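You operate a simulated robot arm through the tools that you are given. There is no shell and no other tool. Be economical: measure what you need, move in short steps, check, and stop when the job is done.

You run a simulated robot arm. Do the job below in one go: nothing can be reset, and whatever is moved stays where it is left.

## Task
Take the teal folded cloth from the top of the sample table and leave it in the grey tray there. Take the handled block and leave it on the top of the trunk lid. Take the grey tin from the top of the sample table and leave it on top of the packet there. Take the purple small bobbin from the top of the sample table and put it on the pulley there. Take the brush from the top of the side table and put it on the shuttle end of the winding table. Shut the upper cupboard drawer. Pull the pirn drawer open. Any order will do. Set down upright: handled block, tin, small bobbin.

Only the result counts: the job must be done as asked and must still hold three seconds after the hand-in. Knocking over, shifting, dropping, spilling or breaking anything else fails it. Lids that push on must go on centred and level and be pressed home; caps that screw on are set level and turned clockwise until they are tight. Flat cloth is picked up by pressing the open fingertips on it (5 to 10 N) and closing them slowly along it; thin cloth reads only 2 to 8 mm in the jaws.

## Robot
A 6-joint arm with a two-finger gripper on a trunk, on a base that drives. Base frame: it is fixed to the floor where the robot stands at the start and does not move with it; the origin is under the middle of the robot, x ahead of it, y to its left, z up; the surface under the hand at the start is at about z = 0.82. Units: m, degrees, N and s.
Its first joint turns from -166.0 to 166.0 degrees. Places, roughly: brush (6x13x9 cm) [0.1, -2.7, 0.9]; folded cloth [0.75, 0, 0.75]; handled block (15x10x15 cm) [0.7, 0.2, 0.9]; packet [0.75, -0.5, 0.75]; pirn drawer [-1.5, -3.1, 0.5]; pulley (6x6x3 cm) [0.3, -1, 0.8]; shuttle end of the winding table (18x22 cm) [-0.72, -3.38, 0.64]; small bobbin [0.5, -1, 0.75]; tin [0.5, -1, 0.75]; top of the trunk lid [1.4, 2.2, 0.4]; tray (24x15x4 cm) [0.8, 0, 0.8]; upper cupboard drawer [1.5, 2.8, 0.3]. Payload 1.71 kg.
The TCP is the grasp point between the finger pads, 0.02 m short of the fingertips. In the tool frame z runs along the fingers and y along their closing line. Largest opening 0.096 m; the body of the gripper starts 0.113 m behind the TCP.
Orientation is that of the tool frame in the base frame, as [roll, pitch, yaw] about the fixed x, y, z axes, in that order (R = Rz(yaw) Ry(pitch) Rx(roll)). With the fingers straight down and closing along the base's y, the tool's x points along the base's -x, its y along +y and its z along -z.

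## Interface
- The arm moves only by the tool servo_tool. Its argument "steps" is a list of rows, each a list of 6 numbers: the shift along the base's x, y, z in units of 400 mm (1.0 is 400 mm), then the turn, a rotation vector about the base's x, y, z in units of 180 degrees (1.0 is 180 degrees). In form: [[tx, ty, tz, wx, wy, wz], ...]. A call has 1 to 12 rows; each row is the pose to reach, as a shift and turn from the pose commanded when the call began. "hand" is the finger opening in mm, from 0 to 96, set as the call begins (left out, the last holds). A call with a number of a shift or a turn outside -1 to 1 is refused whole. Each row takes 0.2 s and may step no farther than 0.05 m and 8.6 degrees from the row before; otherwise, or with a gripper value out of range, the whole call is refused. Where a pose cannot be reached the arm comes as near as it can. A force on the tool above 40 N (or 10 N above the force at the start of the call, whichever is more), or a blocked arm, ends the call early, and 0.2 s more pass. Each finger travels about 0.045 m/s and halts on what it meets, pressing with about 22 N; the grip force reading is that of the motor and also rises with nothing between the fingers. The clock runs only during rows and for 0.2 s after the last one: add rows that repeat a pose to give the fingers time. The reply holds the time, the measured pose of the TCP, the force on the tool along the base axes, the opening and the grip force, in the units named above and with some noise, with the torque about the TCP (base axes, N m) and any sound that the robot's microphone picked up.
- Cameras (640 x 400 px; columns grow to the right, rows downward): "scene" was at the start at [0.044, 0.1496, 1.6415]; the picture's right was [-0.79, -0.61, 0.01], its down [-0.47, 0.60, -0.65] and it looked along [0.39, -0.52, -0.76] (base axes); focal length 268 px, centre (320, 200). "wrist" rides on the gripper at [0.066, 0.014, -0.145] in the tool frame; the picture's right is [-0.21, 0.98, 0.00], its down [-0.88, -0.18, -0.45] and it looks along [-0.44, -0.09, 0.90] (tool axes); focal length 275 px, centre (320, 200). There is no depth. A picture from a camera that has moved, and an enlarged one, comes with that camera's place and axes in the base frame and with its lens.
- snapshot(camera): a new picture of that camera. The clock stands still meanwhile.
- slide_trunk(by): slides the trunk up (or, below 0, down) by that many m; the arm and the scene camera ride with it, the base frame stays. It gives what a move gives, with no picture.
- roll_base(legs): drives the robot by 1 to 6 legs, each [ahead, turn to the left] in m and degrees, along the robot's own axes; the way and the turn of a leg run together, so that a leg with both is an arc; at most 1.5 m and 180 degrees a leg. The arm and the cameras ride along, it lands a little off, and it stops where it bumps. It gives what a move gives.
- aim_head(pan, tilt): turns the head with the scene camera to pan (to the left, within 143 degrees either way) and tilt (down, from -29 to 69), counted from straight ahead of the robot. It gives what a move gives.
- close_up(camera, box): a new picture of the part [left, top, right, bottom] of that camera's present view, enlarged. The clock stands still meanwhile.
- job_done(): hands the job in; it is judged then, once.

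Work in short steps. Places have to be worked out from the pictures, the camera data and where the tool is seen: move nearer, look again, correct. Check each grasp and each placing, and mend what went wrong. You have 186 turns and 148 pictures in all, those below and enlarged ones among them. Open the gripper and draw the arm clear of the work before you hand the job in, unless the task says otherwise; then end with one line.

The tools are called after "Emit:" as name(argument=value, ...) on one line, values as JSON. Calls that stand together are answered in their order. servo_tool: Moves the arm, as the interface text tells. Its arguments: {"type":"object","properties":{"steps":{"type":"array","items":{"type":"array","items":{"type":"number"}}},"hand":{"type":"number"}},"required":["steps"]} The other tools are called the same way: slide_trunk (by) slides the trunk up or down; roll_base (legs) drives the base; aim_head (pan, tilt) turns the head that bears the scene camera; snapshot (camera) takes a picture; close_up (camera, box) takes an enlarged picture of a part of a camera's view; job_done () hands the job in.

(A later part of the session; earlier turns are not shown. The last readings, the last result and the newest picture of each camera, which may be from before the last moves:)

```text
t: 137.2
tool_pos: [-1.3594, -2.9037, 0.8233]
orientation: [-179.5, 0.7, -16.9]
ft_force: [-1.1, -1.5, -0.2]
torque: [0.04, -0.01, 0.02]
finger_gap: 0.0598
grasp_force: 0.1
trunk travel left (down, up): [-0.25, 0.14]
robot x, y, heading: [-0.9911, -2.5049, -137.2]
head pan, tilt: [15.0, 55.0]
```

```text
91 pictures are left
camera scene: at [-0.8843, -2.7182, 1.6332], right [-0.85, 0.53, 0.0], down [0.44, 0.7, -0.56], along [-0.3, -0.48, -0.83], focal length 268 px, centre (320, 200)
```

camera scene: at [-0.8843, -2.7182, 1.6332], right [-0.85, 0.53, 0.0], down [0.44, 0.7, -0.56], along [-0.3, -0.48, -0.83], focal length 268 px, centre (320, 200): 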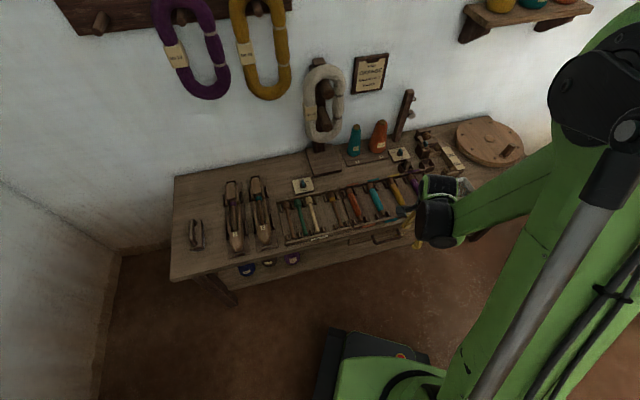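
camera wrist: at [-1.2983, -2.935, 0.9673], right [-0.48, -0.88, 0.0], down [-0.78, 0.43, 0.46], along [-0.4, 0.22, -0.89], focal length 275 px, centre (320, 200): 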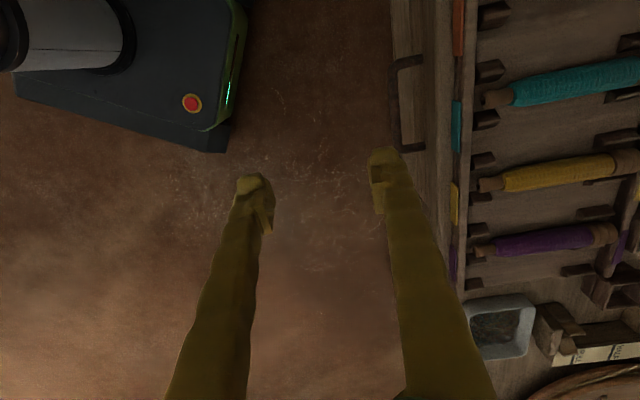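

Handle seen clearly: bar centre (-1.404, -3.000), drawer face ~5 cm behind it. Tilt the tool 15° toward the table and approach to a pre-grasp pose 10 cm short.

Emit:
servo_tool(steps=[[-0.03, -0.06, -0.08, -0.04, 0.012, 0], [-0.06, -0.12, -0.17, -0.08, 0.024, 0], [-0.09, -0.179, -0.27, -0.08, 0.024, 0], [-0.0925, -0.179, -0.37, -0.08, 0.024, 0], [-0.0925, -0.179, -0.45, -0.08, 0.024, 0], [-0.0925, -0.179, -0.45, -0.08, 0.024, 0]], hand=45)

Emit:
snapshot(camera="wrist")

```text
t: 138.6
tool_pos: [-1.4457, -3.0237, 0.6977]
orientation: [165.5, 0.6, -17.2]
ft_force: [-0.1, 0.0, -0.6]
torque: [0.0, -0.04, 0.02]
finger_gap: 0.0451
grasp_force: 0.1
out of reach, approached as far as the arm can: row 2, 3, 4, 5, 6
trunk travel left (down, up): [-0.25, 0.14]
robot x, y, heading: [-0.9889, -2.5071, -137.5]
head pan, tilt: [15.0, 55.0]
```

```text
90 pictures are left
camera wrist: at [-1.3747, -3.0204, 0.8407], right [-0.47, -0.85, 0.25], down [-0.75, 0.53, 0.39], along [-0.46, 0.0, -0.89], focal length 275 px, centre (320, 200)
```

wrist: 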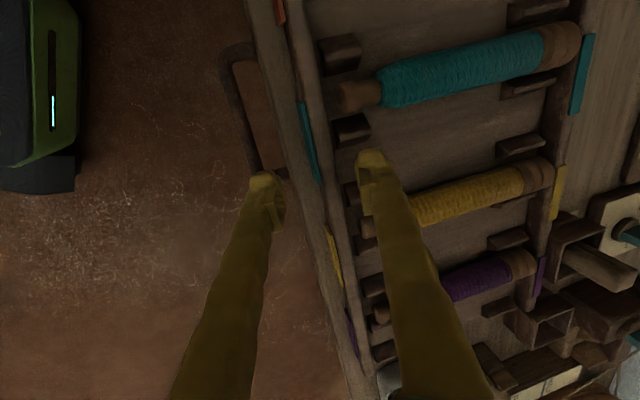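

Unreachable at this trunk height; the hand ended over the table edge. Go straight up first.

Emit:
servo_tool(steps=[[0, 0, 0.1, 0, 0, 0], [0, 0, 0.2, 0, 0, 0], [0, 0, 0.3, 0, 0, 0], [0, 0, 0.4, 0, 0, 0], [0, 0, 0.5, 0, 0, 0]])

```text
t: 139.8
tool_pos: [-1.4453, -3.0241, 0.8997]
orientation: [165.4, 0.7, -17.1]
ft_force: [0.5, -0.6, 0.0]
torque: [0.01, 0.03, 0.02]
finger_gap: 0.0449
grasp_force: 0.1
trunk travel left (down, up): [-0.25, 0.14]
robot x, y, heading: [-0.9926, -2.5071, -137.5]
head pan, tilt: [15.0, 55.0]
```

Shift the hand off the table edge, then slide the trunk down 0.2 m.

Emit:
servo_tool(steps=[[0.06, 0.1, 0, 0, 0, 0], [0.12, 0.22, 0, 0, 0, 0], [0.12, 0.22, 0, 0, 0, 0]])

Emit:
slide_trunk(by=-0.2)

Emit:
snapshot(camera="wrist")

```text
refused: row 2 steps farther than a row can; nothing moved
```

```text
t: 142.0
tool_pos: [-1.4453, -3.024, 0.7008]
orientation: [165.4, 0.6, -17.1]
ft_force: [-0.3, 0.3, 0.1]
torque: [0.0, -0.01, 0.01]
finger_gap: 0.045
grasp_force: 0.0
trunk travel left (down, up): [-0.05, 0.34]
robot x, y, heading: [-0.9925, -2.5088, -137.5]
head pan, tilt: [15.0, 55.0]
```

```text
89 pictures are left
camera wrist: at [-1.3732, -3.0216, 0.8431], right [-0.47, -0.85, 0.25], down [-0.75, 0.53, 0.39], along [-0.47, 0.0, -0.88], focal length 275 px, centre (320, 200)
```

wrist: 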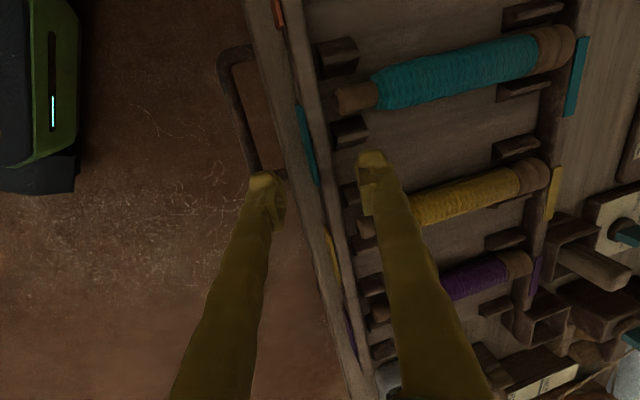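

The shift was refused, so the trunk came down with the hand above the edge (nothing touched). Lift and draw the hand out now.

Emit:
servo_tool(steps=[[0, 0, 0.1, 0, 0, 0], [0.05, 0.1, 0.1, 0, 0, 0], [0.1, 0.2, 0.1, 0, 0, 0], [0.1225, 0.24, 0.1, 0, 0, 0], [0.1225, 0.24, 0.1, 0, 0, 0]])

Emit:
snapshot(camera="wrist")

```text
t: 143.2
tool_pos: [-1.3942, -2.9301, 0.738]
orientation: [165.4, 0.6, -17.0]
ft_force: [0.0, 0.4, 0.1]
torque: [-0.02, 0.0, 0.04]
finger_gap: 0.0451
grasp_force: 0.2
trunk travel left (down, up): [-0.05, 0.34]
robot x, y, heading: [-0.9928, -2.5037, -137.2]
head pan, tilt: [15.0, 55.0]
```

```text
88 pictures are left
camera wrist: at [-1.3236, -2.9263, 0.8818], right [-0.47, -0.85, 0.25], down [-0.75, 0.53, 0.39], along [-0.47, 0.0, -0.88], focal length 275 px, centre (320, 200)
```

wrist: 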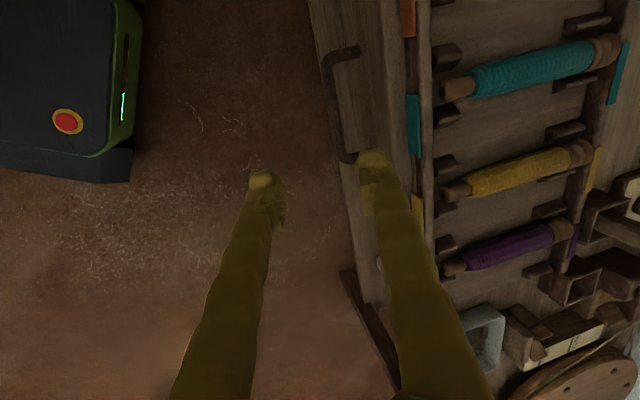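

Bar centre again (-1.405, -2.999). Move to the pre-grasp pose.

Emit:
servo_tool(steps=[[0, -0.06, -0.05, 0, 0, 0], [-0.005, -0.11, -0.13, 0, 0, 0], [-0.005, -0.1125, -0.245, 0, 0, 0], [-0.005, -0.1125, -0.245, 0, 0, 0]])

Emit:
snapshot(camera="wrist")

```text
t: 144.2
tool_pos: [-1.3965, -2.9737, 0.6403]
orientation: [165.4, 0.6, -17.1]
ft_force: [0.3, 0.2, -0.1]
torque: [-0.02, -0.03, -0.01]
finger_gap: 0.0448
grasp_force: 0.0
trunk travel left (down, up): [-0.05, 0.34]
robot x, y, heading: [-0.9886, -2.5083, -137.4]
head pan, tilt: [15.0, 55.0]
```

```text
87 pictures are left
camera wrist: at [-1.3253, -2.9701, 0.7835], right [-0.47, -0.85, 0.25], down [-0.75, 0.53, 0.39], along [-0.47, 0.0, -0.88], focal length 275 px, centre (320, 200)
```

wrist: 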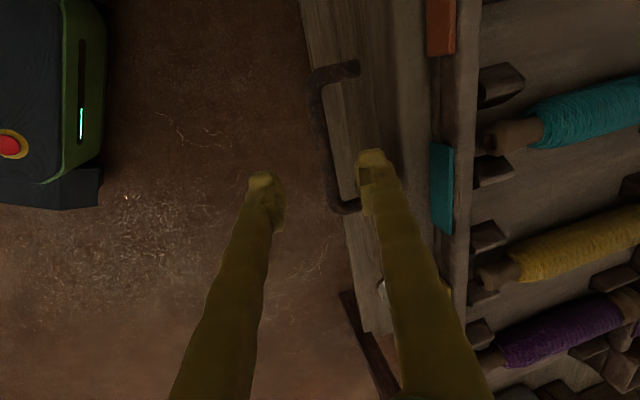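

Bar lies between the fingers. Descend along the tool axis to the bar.

Emit:
servo_tool(steps=[[-0.008, -0.02, -0.08, 0, 0, 0], [-0.016, -0.042, -0.16, 0, 0, 0], [-0.024, -0.063, -0.243, 0, 0, 0], [-0.024, -0.063, -0.243, 0, 0, 0]])

Emit:
snapshot(camera="wrist")

```text
t: 145.2
tool_pos: [-1.4086, -2.9968, 0.546]
orientation: [165.6, 0.6, -17.0]
ft_force: [0.3, 7.6, -2.8]
torque: [0.09, -0.01, -0.13]
finger_gap: 0.0397
grasp_force: 0.0
trunk travel left (down, up): [-0.05, 0.34]
robot x, y, heading: [-0.9929, -2.5079, -137.4]
head pan, tilt: [15.0, 55.0]
```

```text
86 pictures are left
camera wrist: at [-1.3371, -2.9946, 0.6893], right [-0.47, -0.85, 0.25], down [-0.75, 0.53, 0.39], along [-0.46, 0.0, -0.89], focal length 275 px, centre (320, 200)
```

wrist: 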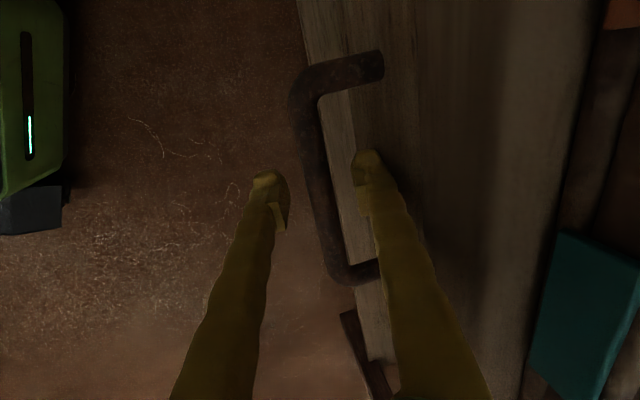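

Bar is between the fingers (back finger lightly touching the face). Close.

Emit:
servo_tool(steps=[[0, 0, 0, 0, 0, 0], [0, 0, 0, 0, 0, 0], [0, 0, 0, 0, 0, 0], [0, 0, 0, 0, 0, 0]], hand=0)

Emit:
snapshot(camera="wrist")

```text
t: 146.2
tool_pos: [-1.4075, -2.9976, 0.5465]
orientation: [165.5, 0.6, -17.2]
ft_force: [0.5, -4.3, 0.5]
torque: [-0.02, -0.02, 0.12]
finger_gap: 0.0077
grasp_force: 35.1
trunk travel left (down, up): [-0.05, 0.34]
robot x, y, heading: [-0.9913, -2.507, -137.3]
head pan, tilt: [15.0, 55.0]
```

```text
85 pictures are left
camera wrist: at [-1.337, -2.9951, 0.6897], right [-0.47, -0.85, 0.25], down [-0.75, 0.53, 0.39], along [-0.46, 0.0, -0.89], focal length 275 px, centre (320, 200)
```

wrist: 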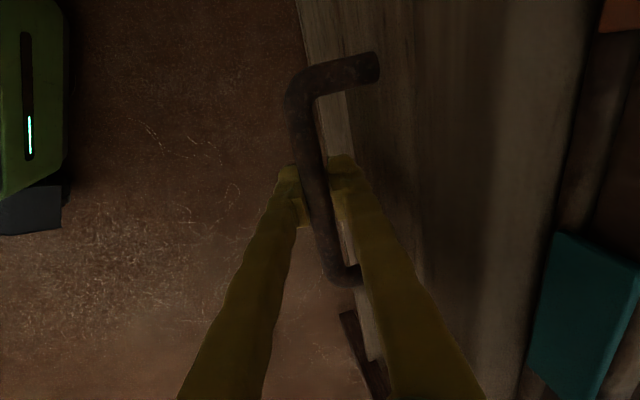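

Gripped. Pull the drawer out along (0.293, 0.956) by 0.15 m.

Emit:
servo_tool(steps=[[0.014, 0.045, 0, 0, 0, 0], [0.029, 0.095, 0, 0, 0, 0], [0.044, 0.143, 0, 0, 0, 0], [0.059, 0.191, 0, 0, 0, 0], [0.073, 0.239, 0, 0, 0, 0], [0.088, 0.287, 0, 0, 0, 0], [0.11, 0.358, 0, 0, 0, 0], [0.11, 0.358, 0, 0, 0, 0]])

Emit:
snapshot(camera="scene")

```text
t: 146.5
tool_pos: [-1.4037, -2.988, 0.5572]
orientation: [164.8, 1.0, -17.1]
ft_force: [-15.0, 3.1, -20.9]
torque: [0.28, 0.78, -0.26]
finger_gap: 0.0095
grasp_force: 34.9
out of reach, approached as far as the arm can: row 1
trunk travel left (down, up): [-0.05, 0.34]
robot x, y, heading: [-0.9927, -2.507, -137.2]
head pan, tilt: [15.0, 55.0]
stopped in row 1: the force on the tool passed its limit at 41 N (the readings are from after the stop); the commanded pose is now the measured one
```

```text
84 pictures are left
camera scene: at [-0.8828, -2.7168, 1.4328], right [-0.85, 0.53, 0.0], down [0.44, 0.7, -0.56], along [-0.3, -0.48, -0.83], focal length 268 px, centre (320, 200)
```

scene: 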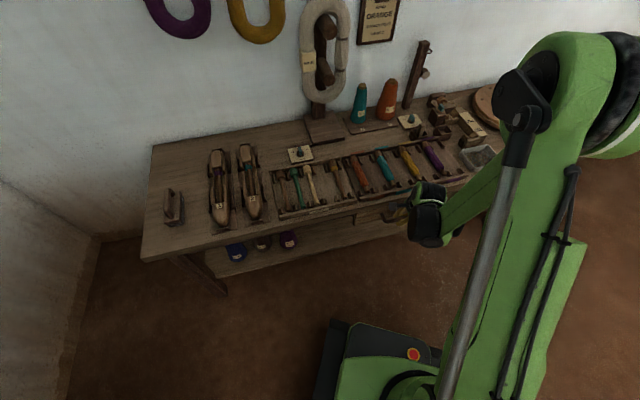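

The arm runs out of reach pulling inward, so I'll pull by driving backwards instead, with the robot's heading turned onto the drawer axis. Release and withdraw first.

Emit:
servo_tool(steps=[[0, 0, 0, 0, 0, 0], [0, 0, 0, 0, 0, 0], [0, 0, 0, 0, 0, 0], [0.008, 0.025, 0.1, 0, 0, 0], [0.016, 0.05, 0.2, 0, 0, 0], [0.023, 0.074, 0.29, 0, 0, 0], [0.023, 0.074, 0.29, 0, 0, 0]], hand=42)

Emit:
snapshot(camera="wrist")

```text
t: 148.1
tool_pos: [-1.3927, -2.9582, 0.6754]
orientation: [164.9, 0.8, -17.0]
ft_force: [0.4, 0.0, 0.3]
torque: [0.04, 0.0, 0.02]
finger_gap: 0.0418
grasp_force: 0.0
trunk travel left (down, up): [-0.05, 0.34]
robot x, y, heading: [-0.9902, -2.5071, -137.4]
head pan, tilt: [15.0, 55.0]
```

```text
83 pictures are left
camera wrist: at [-1.3196, -2.954, 0.8182], right [-0.47, -0.84, 0.26], down [-0.75, 0.54, 0.39], along [-0.47, -0.01, -0.88], focal length 275 px, centre (320, 200)
```

wrist: 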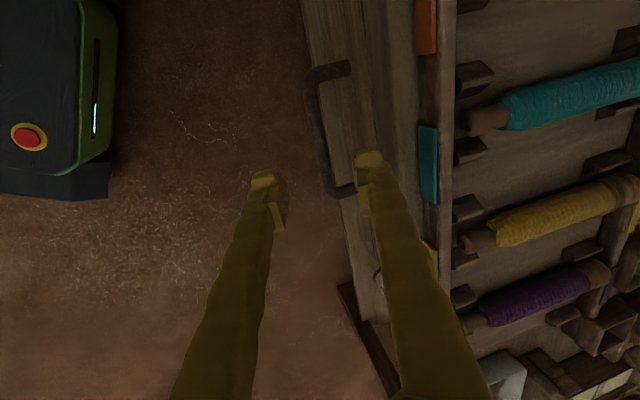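

Raise the hand well clear, then turn the base left 30° to face along the drawer axis.

Emit:
servo_tool(steps=[[0, 0.03, 0.11, 0, 0, 0], [0, 0.06, 0.22, 0, 0, 0], [0, 0.09, 0.33, 0, 0, 0], [0, 0.12, 0.44, 0, 0, 0], [0, 0.15, 0.55, 0, 0, 0], [0, 0.15, 0.66, 0, 0, 0], [0, 0.15, 0.77, 0, 0, 0], [0, 0.15, 0.77, 0, 0, 0]])

Emit:
roll_base(legs=[[0, 30.3]])

```text
t: 149.9
tool_pos: [-1.3913, -2.899, 0.9797]
orientation: [164.8, 0.9, -17.0]
ft_force: [0.6, 0.3, 0.2]
torque: [0.0, 0.02, -0.01]
finger_gap: 0.0418
grasp_force: 0.1
trunk travel left (down, up): [-0.05, 0.34]
robot x, y, heading: [-0.9926, -2.5061, -137.2]
head pan, tilt: [15.0, 55.0]
```

```text
t: 152.5
tool_pos: [-1.1369, -3.0489, 0.9804]
orientation: [164.8, 0.9, 13.5]
ft_force: [0.5, -0.3, -0.5]
torque: [-0.01, 0.0, 0.02]
finger_gap: 0.0417
grasp_force: 0.1
trunk travel left (down, up): [-0.05, 0.34]
robot x, y, heading: [-0.9966, -2.5046, -106.7]
head pan, tilt: [15.0, 55.0]
```

Emit:
servo_tool(steps=[[-0.1, 0.05, 0, 0, 0, -0.03], [-0.2, 0.1, 0, 0, 0, -0.06], [-0.3, 0.15, 0, 0, 0, -0.09], [-0.4, 0.2, 0, 0, 0, -0.12], [-0.51, 0.24, 0, 0, 0, -0.15], [-0.63, 0.26, 0, 0, 0, -0.169], [-0.63, 0.26, -0.12, 0, 0, -0.169], [-0.63, 0.26, -0.24, 0, 0, -0.169], [-0.63, 0.26, -0.36, 0, 0, -0.169], [-0.63, 0.26, -0.48, 0, 0, -0.169], [-0.63, 0.24, -0.6, 0, 0, -0.169], [-0.63, 0.24, -0.6, 0, 0, -0.169]])

Emit:
snapshot(camera="wrist")

```text
t: 155.1
tool_pos: [-1.3841, -2.9397, 0.7463]
orientation: [164.1, 1.4, -17.0]
ft_force: [0.5, -0.2, -0.6]
torque: [-0.01, 0.02, 0.02]
finger_gap: 0.042
grasp_force: 0.0
trunk travel left (down, up): [-0.05, 0.34]
robot x, y, heading: [-0.995, -2.5063, -106.8]
head pan, tilt: [15.0, 55.0]
```

```text
82 pictures are left
camera wrist: at [-1.3099, -2.934, 0.8885], right [-0.47, -0.84, 0.27], down [-0.74, 0.54, 0.4], along [-0.48, -0.02, -0.88], focal length 275 px, centre (320, 200)
```

wrist: 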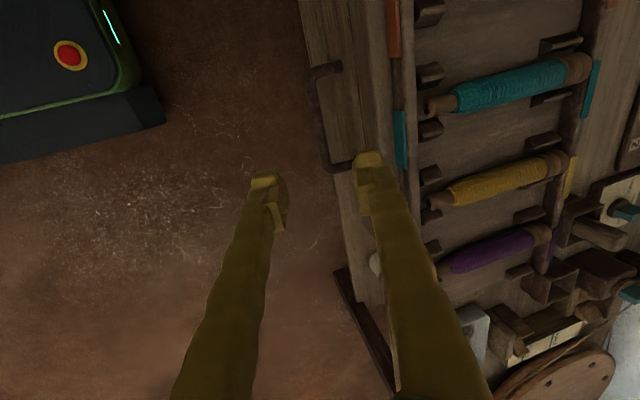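

Bar centre (-1.403, -2.993). Go in along the tool axis and check.

Emit:
servo_tool(steps=[[-0.01, -0.03, -0.09, 0, 0, 0], [-0.02, -0.05, -0.18, 0, 0, 0], [-0.0275, -0.07, -0.25, 0, 0, 0], [-0.035, -0.09, -0.33, 0, 0, 0], [-0.041, -0.11, -0.41, 0, 0, 0], [-0.0475, -0.13, -0.49, 0, 0, 0], [-0.0475, -0.13, -0.49, 0, 0, 0]])

Emit:
snapshot(camera="wrist")

```text
t: 156.7
tool_pos: [-1.4056, -2.9937, 0.5557]
orientation: [164.3, 1.4, -16.9]
ft_force: [0.1, -0.4, -0.4]
torque: [-0.01, 0.0, -0.02]
finger_gap: 0.0417
grasp_force: 0.1
out of reach, approached as far as the arm can: row 6, 7
trunk travel left (down, up): [-0.05, 0.34]
robot x, y, heading: [-0.991, -2.5061, -106.7]
head pan, tilt: [15.0, 55.0]
```

```text
81 pictures are left
camera wrist: at [-1.3319, -2.988, 0.6974], right [-0.47, -0.84, 0.27], down [-0.74, 0.54, 0.4], along [-0.48, -0.02, -0.88], focal length 275 px, centre (320, 200)
```

wrist: 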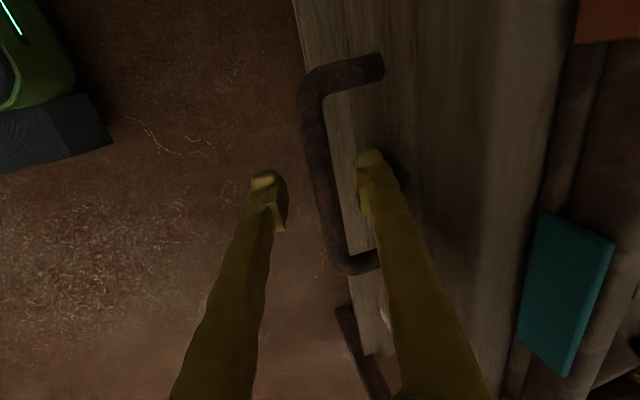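

Reach limit stops at 0.556; lower the trunk by 12 mm to seat deeper, then grip.

Emit:
slide_trunk(by=-0.012)

Emit:
servo_tool(steps=[[0, 0, 0, 0, 0, 0], [0, 0, 0, 0, 0, 0], [0, 0, 0, 0, 0, 0], [0, 0, 0, 0, 0, 0]], hand=0)

Emit:
snapshot(camera="wrist")

```text
t: 157.3
tool_pos: [-1.4067, -2.994, 0.5439]
orientation: [164.3, 1.3, -16.9]
ft_force: [-0.2, 0.0, -0.5]
torque: [-0.02, -0.03, 0.0]
finger_gap: 0.042
grasp_force: 0.1
trunk travel left (down, up): [-0.038, 0.352]
robot x, y, heading: [-0.9952, -2.5064, -106.9]
head pan, tilt: [15.0, 55.0]
```

```text
t: 158.3
tool_pos: [-1.406, -2.9928, 0.5437]
orientation: [164.3, 1.3, -17.1]
ft_force: [0.8, 0.4, 1.6]
torque: [-0.01, -0.03, -0.09]
finger_gap: 0.0075
grasp_force: 35.2
trunk travel left (down, up): [-0.038, 0.352]
robot x, y, heading: [-0.9911, -2.5083, -106.5]
head pan, tilt: [15.0, 55.0]
```

```text
80 pictures are left
camera wrist: at [-1.3319, -2.9879, 0.6858], right [-0.47, -0.84, 0.27], down [-0.74, 0.54, 0.4], along [-0.48, -0.02, -0.88], focal length 275 px, centre (320, 200)
```

wrist: 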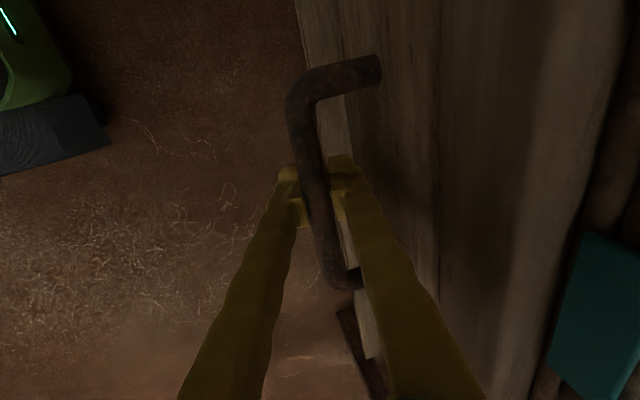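

Gripped squarely. Drive straight back 0.1 m.

Emit:
roll_base(legs=[[-0.1, 0]])

Emit:
snapshot(camera="wrist")

```text
t: 159.6
tool_pos: [-1.376, -2.8975, 0.5431]
orientation: [164.3, 1.3, -16.9]
ft_force: [22.3, -6.3, -3.8]
torque: [-0.01, 0.06, -0.09]
finger_gap: 0.0074
grasp_force: 35.1
trunk travel left (down, up): [-0.038, 0.352]
robot x, y, heading: [-0.9631, -2.4078, -107.0]
head pan, tilt: [15.0, 55.0]
```

```text
79 pictures are left
camera wrist: at [-1.302, -2.892, 0.6858], right [-0.47, -0.84, 0.27], down [-0.74, 0.54, 0.4], along [-0.48, -0.02, -0.88], focal length 275 px, centre (320, 200)
```

wrist: 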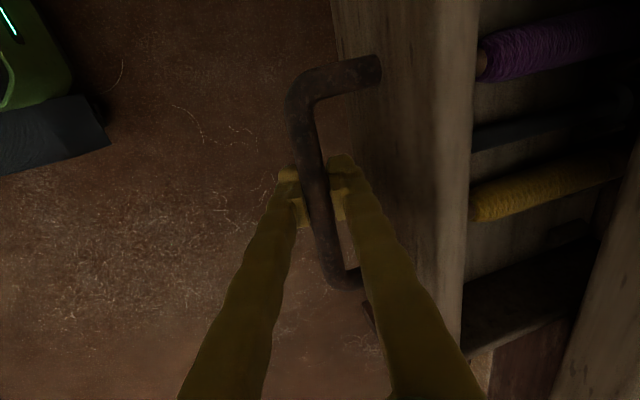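

Drawer is opening. Pull another 0.1 m.

Emit:
roll_base(legs=[[-0.1, 0]])

Emit:
snapshot(camera="wrist")

Emit:
aim_head(pan=-10, tilt=50)

Emit:
snapshot(camera="scene")

```text
t: 160.3
tool_pos: [-1.3676, -2.8695, 0.5694]
orientation: [161.9, 1.4, -17.0]
ft_force: [-2.9, 1.4, -18.8]
torque: [0.12, 0.32, -0.03]
finger_gap: 0.0131
grasp_force: 34.5
trunk travel left (down, up): [-0.038, 0.352]
robot x, y, heading: [-0.9578, -2.4089, -106.7]
head pan, tilt: [15.0, 55.0]
stopped in leg 1: the force on the tool passed its limit at 89 N (the readings are from after the stop); the commanded pose is now the measured one
```

```text
78 pictures are left
camera wrist: at [-1.2916, -2.8579, 0.7102], right [-0.46, -0.83, 0.31], down [-0.74, 0.55, 0.38], along [-0.49, -0.05, -0.87], focal length 275 px, centre (320, 200)
```

wrist: 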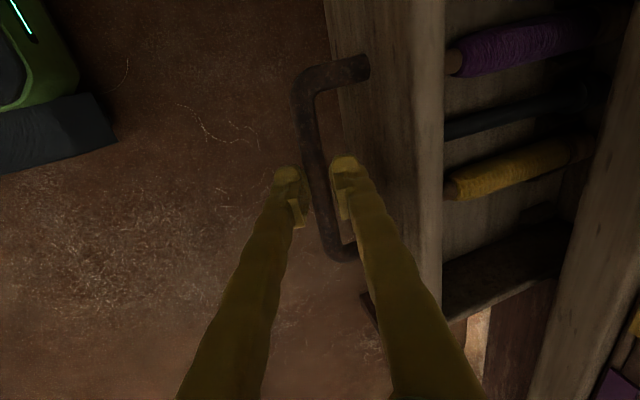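

```text
t: 161.2
tool_pos: [-1.3664, -2.8694, 0.5684]
orientation: [161.7, 1.4, -17.0]
ft_force: [-9.9, 3.1, 15.8]
torque: [-0.03, 0.05, -0.05]
finger_gap: 0.0125
grasp_force: 34.9
trunk travel left (down, up): [-0.038, 0.352]
robot x, y, heading: [-0.9645, -2.4083, -106.7]
head pan, tilt: [-10.0, 50.0]
```

```text
77 pictures are left
camera scene: at [-0.7932, -2.5279, 1.4279], right [-0.89, 0.45, 0.0], down [0.35, 0.69, -0.63], along [-0.29, -0.56, -0.78], focal length 268 px, centre (320, 200)
```

scene: 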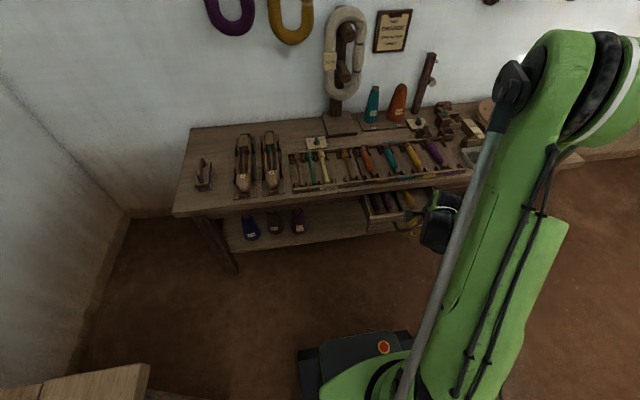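

It stopped on force with the drawer out ~13 cm – perhaps its end stop. Release, regrip at the proper height and test once more gently.

Emit:
servo_tool(steps=[[0, 0, 0, 0, 0, 0], [0, 0, 0, 0, 0, 0], [0, 0, 0, 0, 0, 0], [0, 0, 0, 0, 0, 0]], hand=30)

Emit:
snapshot(camera="wrist")

Emit:
close_up(camera="scene", box=[340, 160, 480, 260])

```text
t: 162.2
tool_pos: [-1.3669, -2.8689, 0.5687]
orientation: [161.7, 1.3, -17.1]
ft_force: [0.2, -0.5, -0.1]
torque: [-0.01, 0.0, 0.01]
finger_gap: 0.03
grasp_force: 0.1
trunk travel left (down, up): [-0.038, 0.352]
robot x, y, heading: [-0.9615, -2.4067, -106.8]
head pan, tilt: [-10.0, 50.0]
```

```text
76 pictures are left
camera wrist: at [-1.2917, -2.8591, 0.7096], right [-0.46, -0.83, 0.31], down [-0.74, 0.55, 0.38], along [-0.49, -0.05, -0.87], focal length 275 px, centre (320, 200)
```

wrist: 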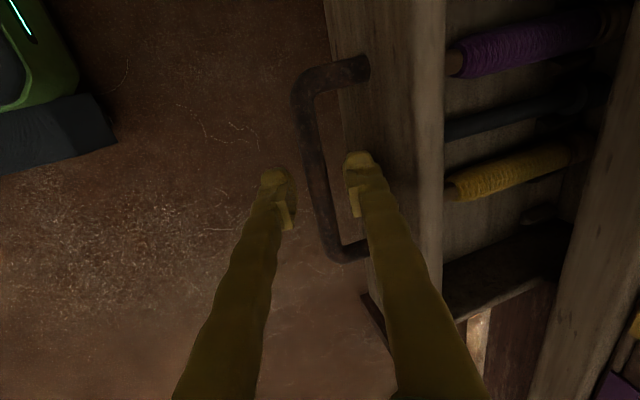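

```text
4.00 times, centred on (410, 210) of scene
camera zoom: at [-0.7934, -2.5286, 1.4277], right [-0.89, 0.45, 0.0], down [0.35, 0.69, -0.63], along [-0.29, -0.56, -0.78], focal length 1074 px, centre (-40, 160)
```

zoom: 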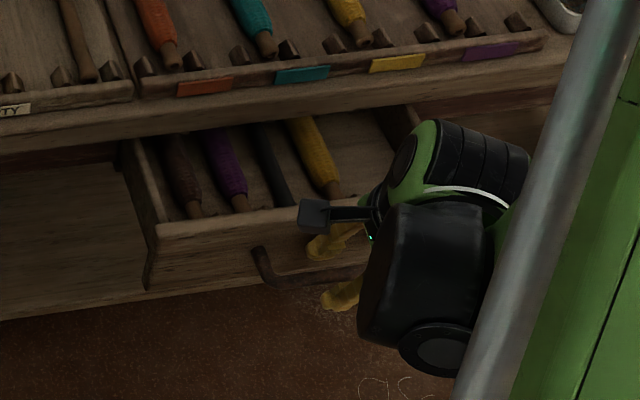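

Lower 25 mm, regrip and pull 3 cm.

Emit:
slide_trunk(by=-0.025)

Emit:
servo_tool(steps=[[0, 0, 0, 0, 0, 0], [0, 0, 0, 0, 0, 0], [0, 0, 0, 0, 0, 0]], hand=0)

Emit:
roll_base(legs=[[-0.03, 0]])

```text
t: 162.9
tool_pos: [-1.3671, -2.8711, 0.5442]
orientation: [161.8, 1.3, -17.1]
ft_force: [1.2, 0.2, -0.4]
torque: [0.01, -0.01, 0.01]
finger_gap: 0.0302
grasp_force: 0.1
trunk travel left (down, up): [-0.013, 0.377]
robot x, y, heading: [-0.9671, -2.408, -106.6]
head pan, tilt: [-10.0, 50.0]
```

```text
t: 163.7
tool_pos: [-1.3672, -2.87, 0.5443]
orientation: [161.8, 1.3, -17.0]
ft_force: [-0.1, 0.2, 1.3]
torque: [0.01, -0.01, -0.07]
finger_gap: 0.0075
grasp_force: 35.1
trunk travel left (down, up): [-0.013, 0.377]
robot x, y, heading: [-0.9652, -2.4114, -106.7]
head pan, tilt: [-10.0, 50.0]
```

```text
t: 164.6
tool_pos: [-1.358, -2.8413, 0.5438]
orientation: [161.7, 1.4, -17.0]
ft_force: [3.1, -1.3, -0.2]
torque: [-0.04, -0.04, -0.1]
finger_gap: 0.0076
grasp_force: 35.1
trunk travel left (down, up): [-0.013, 0.377]
robot x, y, heading: [-0.9557, -2.3784, -107.1]
head pan, tilt: [-10.0, 50.0]
```

It still slides freely; continue pulling in small legs.

Emit:
roll_base(legs=[[-0.03, 0]])

Emit:
roll_base(legs=[[-0.03, 0]])

```text
t: 165.2
tool_pos: [-1.3519, -2.8206, 0.5645]
orientation: [159.5, 1.3, -16.9]
ft_force: [-1.4, 1.2, -45.9]
torque: [-0.03, -0.35, -0.21]
finger_gap: 0.0124
grasp_force: 34.7
trunk travel left (down, up): [-0.013, 0.377]
robot x, y, heading: [-0.955, -2.3768, -107.0]
head pan, tilt: [-10.0, 50.0]
stopped in leg 1: the force on the tool passed its limit at 130 N (the readings are from after the stop); the commanded pose is now the measured one
```

```text
t: 166.1
tool_pos: [-1.343, -2.7917, 0.5652]
orientation: [159.3, 1.3, -16.9]
ft_force: [0.5, 0.3, -27.8]
torque: [0.06, -0.17, -0.35]
finger_gap: 0.0124
grasp_force: 35.6
trunk travel left (down, up): [-0.013, 0.377]
robot x, y, heading: [-0.9449, -2.3471, -106.6]
head pan, tilt: [-10.0, 50.0]
```

Emit:
snapshot(camera="wrist")

Emit:
close_up(camera="scene", box=[320, 140, 500, 260])

```text
74 pictures are left
camera wrist: at [-1.2658, -2.7741, 0.705], right [-0.46, -0.82, 0.35], down [-0.74, 0.57, 0.37], along [-0.5, -0.09, -0.86], focal length 275 px, centre (320, 200)
```

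wrist: 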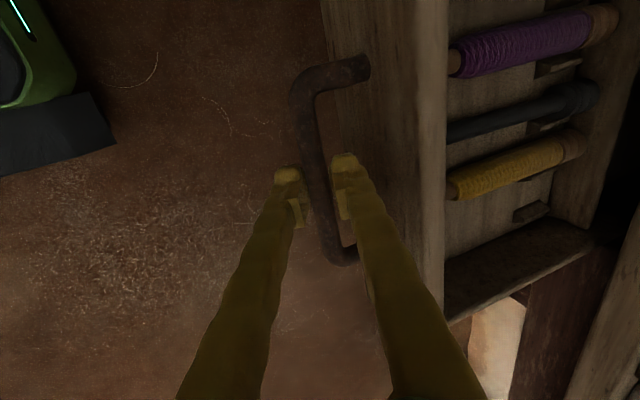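

```text
3.33 times, centred on (410, 200) of scene
camera zoom: at [-0.7765, -2.4709, 1.4028], right [-0.89, 0.45, 0.0], down [0.35, 0.69, -0.63], along [-0.29, -0.56, -0.78], focal length 895 px, centre (20, 200)
```

zoom: 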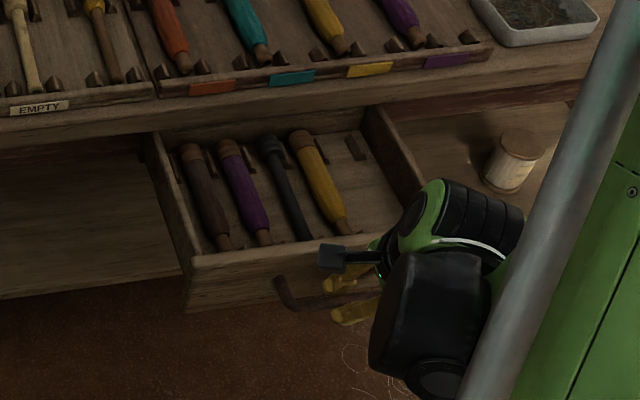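

The drawer is about 20 cm out with its whole content showing – open. Release and withdraw upward.

Emit:
servo_tool(steps=[[0, 0, 0, 0, 0, 0], [0, 0, 0, 0, 0, 0], [0, 0, 0, 0, 0, 0], [0.006, 0.03, 0.08, 0, 0, 0], [0.012, 0.06, 0.16, 0, 0, 0], [0.02, 0.09, 0.25, 0, 0, 0], [0.03, 0.13, 0.35, 0, 0, 0], [0.03, 0.16, 0.46, 0, 0, 0], [0.03, 0.18, 0.57, 0, 0, 0], [0.03, 0.18, 0.68, 0, 0, 0]], hand=30)

Emit:
snapshot(camera="scene")

```text
t: 168.3
tool_pos: [-1.3262, -2.7058, 0.8469]
orientation: [158.1, 1.2, -17.0]
ft_force: [-0.8, 2.0, 0.3]
torque: [-0.11, -0.13, 0.09]
finger_gap: 0.03
grasp_force: 0.1
trunk travel left (down, up): [-0.013, 0.377]
robot x, y, heading: [-0.9453, -2.3491, -107.0]
head pan, tilt: [-10.0, 50.0]
```

```text
72 pictures are left
camera scene: at [-0.7944, -2.4423, 1.4029], right [-0.69, 0.72, 0.0], down [0.56, 0.54, -0.63], along [-0.46, -0.44, -0.77], focal length 268 px, centre (320, 200)
```

scene: 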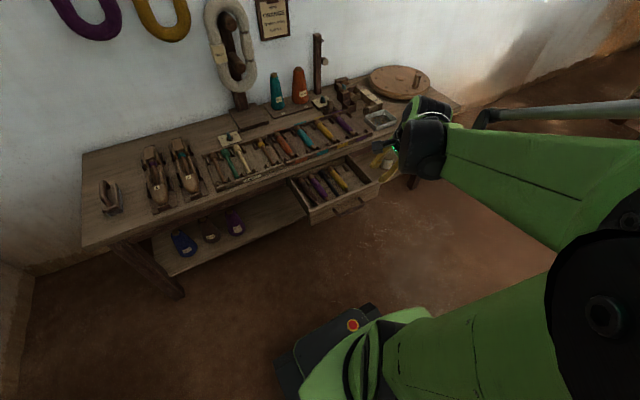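

Drawer open and free. Level the tool, raise the trunk back, then reverse along the tables toward the handled block.

Emit:
servo_tool(steps=[[0, 0.04, 0.08, 0.04, -0.012, 0], [0, 0.08, 0.16, 0.08, -0.024, 0], [0, 0.12, 0.24, 0.117, -0.036, 0], [0, 0.12, 0.34, 0.117, -0.036, 0], [0, 0.12, 0.44, 0.117, -0.036, 0]])

Emit:
slide_trunk(by=0.237)

Emit:
roll_base(legs=[[-1.4, 0], [-1.4, 0]])

Emit:
aim_head(pan=90, tilt=45)

Emit:
snapshot(camera="scene")

```text
t: 169.5
tool_pos: [-1.3299, -2.6679, 1.0217]
orientation: [-179.4, 1.1, -16.4]
ft_force: [0.0, 0.7, -0.2]
torque: [-0.02, -0.06, 0.0]
finger_gap: 0.0301
grasp_force: 0.0
trunk travel left (down, up): [-0.013, 0.377]
robot x, y, heading: [-0.9441, -2.3476, -106.6]
head pan, tilt: [-10.0, 50.0]
```

```text
t: 172.0
tool_pos: [-1.3284, -2.6664, 1.257]
orientation: [-179.5, 1.1, -16.5]
ft_force: [0.1, -0.1, 0.7]
torque: [0.04, 0.02, 0.0]
finger_gap: 0.0299
grasp_force: 0.0
trunk travel left (down, up): [-0.25, 0.14]
robot x, y, heading: [-0.9457, -2.3543, -106.7]
head pan, tilt: [-10.0, 50.0]
```

```text
t: 190.6
tool_pos: [-0.5044, 0.0037, 1.2582]
orientation: [-179.4, 1.1, -17.4]
ft_force: [-0.2, -1.8, 0.0]
torque: [0.09, 0.06, 0.01]
finger_gap: 0.0302
grasp_force: 0.2
trunk travel left (down, up): [-0.25, 0.14]
robot x, y, heading: [-0.1167, 0.3139, -107.8]
head pan, tilt: [-10.0, 50.0]
```

```text
t: 192.3
tool_pos: [-0.499, 0.0186, 1.2635]
orientation: [179.6, 1.2, -17.6]
ft_force: [0.2, 0.5, 0.2]
torque: [-0.01, -0.03, 0.01]
finger_gap: 0.03
grasp_force: 0.0
trunk travel left (down, up): [-0.25, 0.14]
robot x, y, heading: [-0.1158, 0.3119, -107.8]
head pan, tilt: [90.0, 45.0]
```

```text
71 pictures are left
camera scene: at [0.0179, 0.2275, 1.6353], right [-0.37, 0.93, 0.01], down [0.75, 0.31, -0.58], along [-0.55, -0.21, -0.81], focal length 268 px, centre (320, 200)
```

scene: 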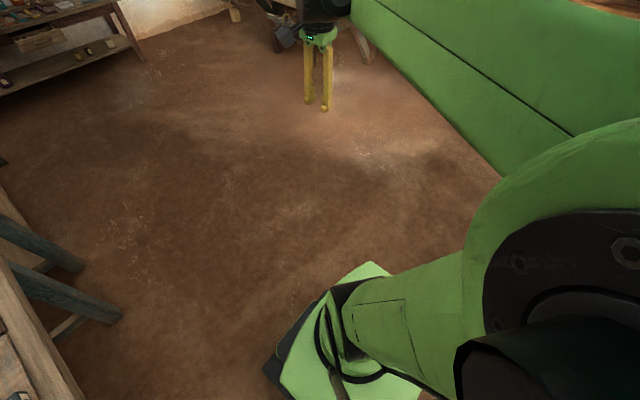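

The arm seems to be blocking the head's turn. Swing the hand round the front to the table side, turning +90° so the fingers will close across the block's handle.

Emit:
servo_tool(steps=[[0.0925, -0.062, 0, 0, 0, 0.021], [0.185, -0.124, 0, 0, 0, 0.042], [0.2775, -0.187, 0, 0, 0, 0.064], [0.37, -0.249, 0, 0, 0, 0.085], [0.4625, -0.311, 0, 0, 0, 0.106], [0.555, -0.373, 0, 0, 0, 0.127], [0.6475, -0.435, 0, 0, 0, 0.149], [0.74, -0.4975, 0, 0, 0, 0.17]], hand=70)

Emit:
servo_tool(steps=[[0.105, 0.018, 0, 0, 0, 0.021], [0.21, 0.037, 0, 0, 0, 0.042], [0.316, 0.055, 0, 0, 0, 0.064], [0.421, 0.074, 0, 0, 0, 0.085], [0.527, 0.092, 0, 0, 0, 0.106], [0.632, 0.11, 0, 0, 0, 0.127], [0.737, 0.129, 0, 0, 0, 0.149], [0.8425, 0.1475, 0, 0, 0, 0.17]])

Emit:
servo_tool(steps=[[0.08, 0.075, 0, 0, 0, 0.018], [0.16, 0.15, 0, 0, 0, 0.036], [0.24, 0.226, 0, 0, 0, 0.054], [0.32, 0.3, 0, 0, 0, 0.072], [0.4, 0.376, 0, 0, 0, 0.09], [0.48, 0.45, 0, 0, 0, 0.109], [0.56, 0.527, 0, 0, 0, 0.127], [0.64, 0.6, 0, 0, 0, 0.145], [0.715, 0.677, 0, 0, 0, 0.163], [0.715, 0.677, 0, 0, 0, 0.163]])

Emit:
snapshot(camera="wrist")

Emit:
snapshot(camera="scene")

```text
t: 194.2
tool_pos: [-0.2016, -0.1798, 1.263]
orientation: [179.8, 1.1, 13.2]
ft_force: [0.3, 0.8, -0.6]
torque: [-0.04, 0.02, -0.02]
finger_gap: 0.07
grasp_force: 0.0
trunk travel left (down, up): [-0.25, 0.14]
robot x, y, heading: [-0.1153, 0.3157, -107.9]
head pan, tilt: [90.0, 45.0]
```

```text
t: 195.9
tool_pos: [0.1363, -0.1212, 1.261]
orientation: [179.7, 1.0, 43.8]
ft_force: [0.1, 0.4, 0.6]
torque: [-0.01, -0.01, 0.0]
finger_gap: 0.0703
grasp_force: 0.1
trunk travel left (down, up): [-0.25, 0.14]
robot x, y, heading: [-0.1165, 0.3133, -107.9]
head pan, tilt: [90.0, 45.0]
```

```text
t: 198.3
tool_pos: [0.3508, 0.0794, 1.2615]
orientation: [179.6, 2.0, 61.6]
ft_force: [-0.2, 0.1, -0.2]
torque: [0.01, -0.02, 0.01]
finger_gap: 0.0701
grasp_force: 0.0
trunk travel left (down, up): [-0.25, 0.14]
robot x, y, heading: [-0.1174, 0.3119, -107.9]
head pan, tilt: [90.0, 45.0]
stopped in row 10: the arm was blocked; the commanded pose is now the measured one
```

```text
70 pictures are left
camera wrist: at [0.3943, 0.1345, 1.4055], right [0.76, -0.65, 0.01], down [-0.57, -0.67, 0.47], along [-0.3, -0.37, -0.88], focal length 275 px, centre (320, 200)
```

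wrist: 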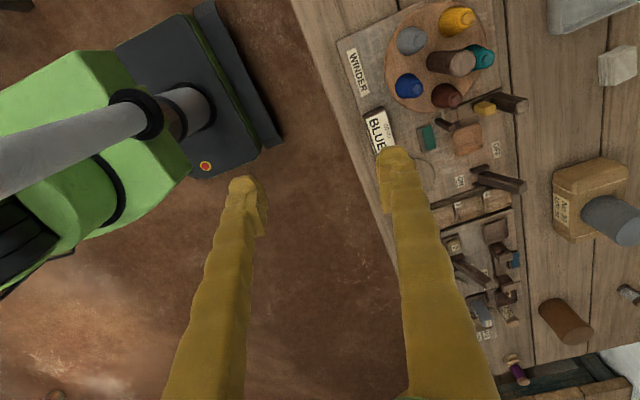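

```text
69 pictures are left
camera scene: at [0.1636, 0.23, 1.6477], right [-0.3, -0.95, -0.02], down [-0.67, 0.22, -0.71], along [0.68, -0.2, -0.71], focal length 268 px, centre (320, 200)
```

scene: 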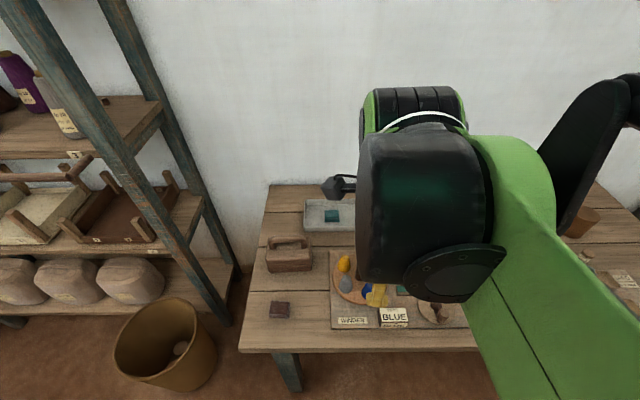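

The arm's elbow met the head. Turn the head away (pan 140), then continue toward the block with the hand extended.

Emit:
aim_head(pan=140, tilt=45)

Emit:
servo_tool(steps=[[0.11, 0, -0.02, 0, 0, 0.012], [0.22, 0.01, -0.04, 0, 0, 0.024], [0.33, 0.03, -0.06, 0, 0, 0.036], [0.44, 0.05, -0.08, 0, 0, 0.048], [0.55, 0.07, -0.1, 0, 0, 0.063], [0.66, 0.1, -0.14, 0, 0, 0.063], [0.77, 0.13, -0.18, 0, 0, 0.063], [0.84, 0.18, -0.22, 0, 0, 0.063], [0.84, 0.26, -0.26, 0, 0, 0.063], [0.84, 0.26, -0.26, 0, 0, 0.063]])

Emit:
snapshot(camera="wrist")

Emit:
snapshot(camera="scene")

```text
t: 199.5
tool_pos: [0.3488, 0.0785, 1.2633]
orientation: [179.8, 1.9, 61.6]
ft_force: [-0.2, -0.1, -0.1]
torque: [-0.03, 0.0, 0.01]
finger_gap: 0.07
grasp_force: 0.0
trunk travel left (down, up): [-0.25, 0.14]
robot x, y, heading: [-0.1148, 0.3141, -107.8]
head pan, tilt: [140.0, 45.0]
```

```text
t: 200.3
tool_pos: [0.3609, 0.0703, 1.2484]
orientation: [179.7, 2.8, 60.9]
ft_force: [0.1, 0.5, 0.4]
torque: [0.02, -0.04, -0.02]
finger_gap: 0.0701
grasp_force: 0.0
trunk travel left (down, up): [-0.25, 0.14]
robot x, y, heading: [-0.1186, 0.3162, -107.8]
head pan, tilt: [140.0, 45.0]
stopped in row 3: the arm was blocked; the commanded pose is now the measured one
```

```text
68 pictures are left
camera wrist: at [0.4079, 0.1278, 1.3904], right [0.75, -0.66, 0.02], down [-0.58, -0.65, 0.49], along [-0.31, -0.38, -0.87], focal length 275 px, centre (320, 200)
```

wrist: 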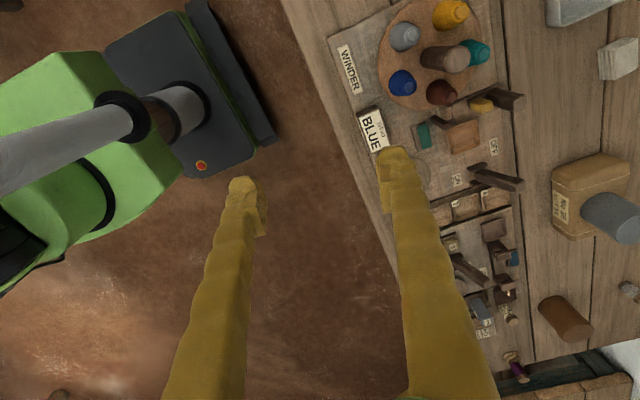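

```text
67 pictures are left
camera scene: at [0.1548, 0.2979, 1.6487], right [0.53, -0.85, -0.01], down [-0.6, -0.37, -0.72], along [0.6, 0.39, -0.7], focal length 268 px, centre (320, 200)
```

scene: 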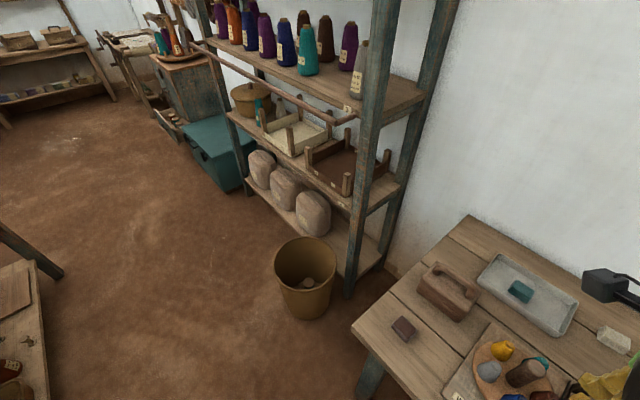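

Still blocked – the head mast stands on the robot's left. Draw the hand back to the front side and instead turn the base left 100° so the block is ahead.

Emit:
servo_tool(steps=[[-0.07, -0.06, 0, 0, 0, -0.01], [-0.14, -0.12, 0, 0, 0, -0.02], [-0.21, -0.18, 0, 0, 0, -0.03], [-0.28, -0.24, 0, 0, 0, -0.04], [-0.35, -0.3, 0, 0, 0, -0.05], [-0.42, -0.36, 0, 0, 0, -0.06], [-0.49, -0.42, 0, 0, 0, -0.07], [-0.56, -0.48, 0, 0, 0, -0.08], [-0.56, -0.48, 0, 0, 0, -0.08]])

Emit:
roll_base(legs=[[0, 100]])

Emit:
aim_head(pan=30, tilt=45)

Emit:
snapshot(camera="scene")

```text
t: 202.3
tool_pos: [0.1421, -0.1013, 1.2505]
orientation: [179.7, 2.6, 48.7]
ft_force: [-0.7, -0.3, -0.1]
torque: [0.02, -0.02, 0.05]
finger_gap: 0.07
grasp_force: 0.1
trunk travel left (down, up): [-0.25, 0.14]
robot x, y, heading: [-0.1163, 0.3124, -108.0]
head pan, tilt: [140.0, 45.0]
```

```text
t: 209.2
tool_pos: [0.2506, 0.637, 1.2504]
orientation: [179.7, 2.7, 148.2]
ft_force: [0.7, 0.4, 0.5]
torque: [0.01, 0.01, 0.0]
finger_gap: 0.0698
grasp_force: 0.1
trunk travel left (down, up): [-0.25, 0.14]
robot x, y, heading: [-0.1143, 0.3098, -8.4]
head pan, tilt: [140.0, 45.0]
```

```text
t: 211.0
tool_pos: [0.2323, 0.6378, 1.2554]
orientation: [179.2, 3.5, 148.1]
ft_force: [-0.1, 1.3, 0.7]
torque: [-0.03, 0.02, 0.02]
finger_gap: 0.07
grasp_force: 0.0
trunk travel left (down, up): [-0.25, 0.14]
robot x, y, heading: [-0.118, 0.3132, -8.2]
head pan, tilt: [30.0, 45.0]
```

```text
66 pictures are left
camera scene: at [-0.0146, 0.5502, 1.6466], right [0.37, -0.93, -0.01], down [-0.67, -0.26, -0.7], along [0.65, 0.26, -0.72], focal length 268 px, centre (320, 200)
```

scene: 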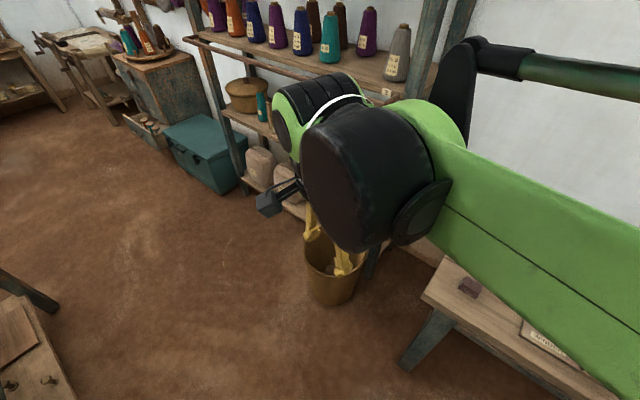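

Chest (teal trunk) and the cupboard with an open drawer are visible ahead-left. First the block: level the tool and move over it.

Emit:
servo_tool(steps=[[0.08, -0.08, 0, 0.003, 0.009, 0], [0.16, -0.17, 0, 0.0065, 0.0188, 0], [0.24, -0.26, 0, 0.0065, 0.0188, 0], [0.32, -0.35, 0, 0.0065, 0.0188, 0], [0.4, -0.43, 0, 0.0065, 0.0188, 0], [0.48, -0.51, 0, 0.0065, 0.0188, 0], [0.545, -0.595, 0, 0.0065, 0.0188, 0]])

Emit:
servo_tool(steps=[[0.06, -0.05, -0.03, 0, 0, -0.042], [0.12, -0.1, -0.06, 0, 0, -0.084], [0.18, -0.155, -0.09, 0, 0, -0.126], [0.24, -0.21, -0.12, 0, 0, -0.168], [0.3, -0.26, -0.15, 0, 0, -0.21], [0.36, -0.315, -0.18, 0, 0, -0.252], [0.42, -0.37, -0.21, 0, 0, -0.294], [0.48, -0.42, -0.24, 0, 0, -0.336], [0.54, -0.475, -0.28, 0, 0, -0.378], [0.6, -0.525, -0.33, 0, 0, -0.417], [0.6, -0.525, -0.33, 0, 0, -0.417]])

Emit:
snapshot(camera="wrist")

```text
t: 212.6
tool_pos: [0.4514, 0.3972, 1.2554]
orientation: [180.0, -0.1, 148.2]
ft_force: [-0.6, -0.4, 0.8]
torque: [0.0, 0.06, -0.02]
finger_gap: 0.0701
grasp_force: 0.0
trunk travel left (down, up): [-0.25, 0.14]
robot x, y, heading: [-0.1185, 0.3095, -8.2]
head pan, tilt: [30.0, 45.0]
```

```text
t: 215.0
tool_pos: [0.6892, 0.1904, 1.1203]
orientation: [-179.9, 0.0, 73.1]
ft_force: [0.0, -0.3, 0.3]
torque: [-0.01, 0.02, -0.01]
finger_gap: 0.0701
grasp_force: 0.0
trunk travel left (down, up): [-0.25, 0.14]
robot x, y, heading: [-0.1176, 0.3099, -8.3]
head pan, tilt: [30.0, 45.0]
```

```text
65 pictures are left
camera wrist: at [0.7229, 0.2486, 1.2664], right [0.88, -0.48, 0.0], down [-0.43, -0.78, 0.45], along [-0.22, -0.39, -0.9], focal length 275 px, centre (320, 200)
```

wrist: 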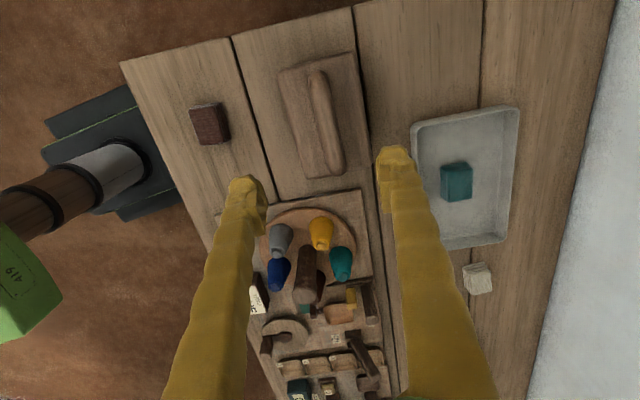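

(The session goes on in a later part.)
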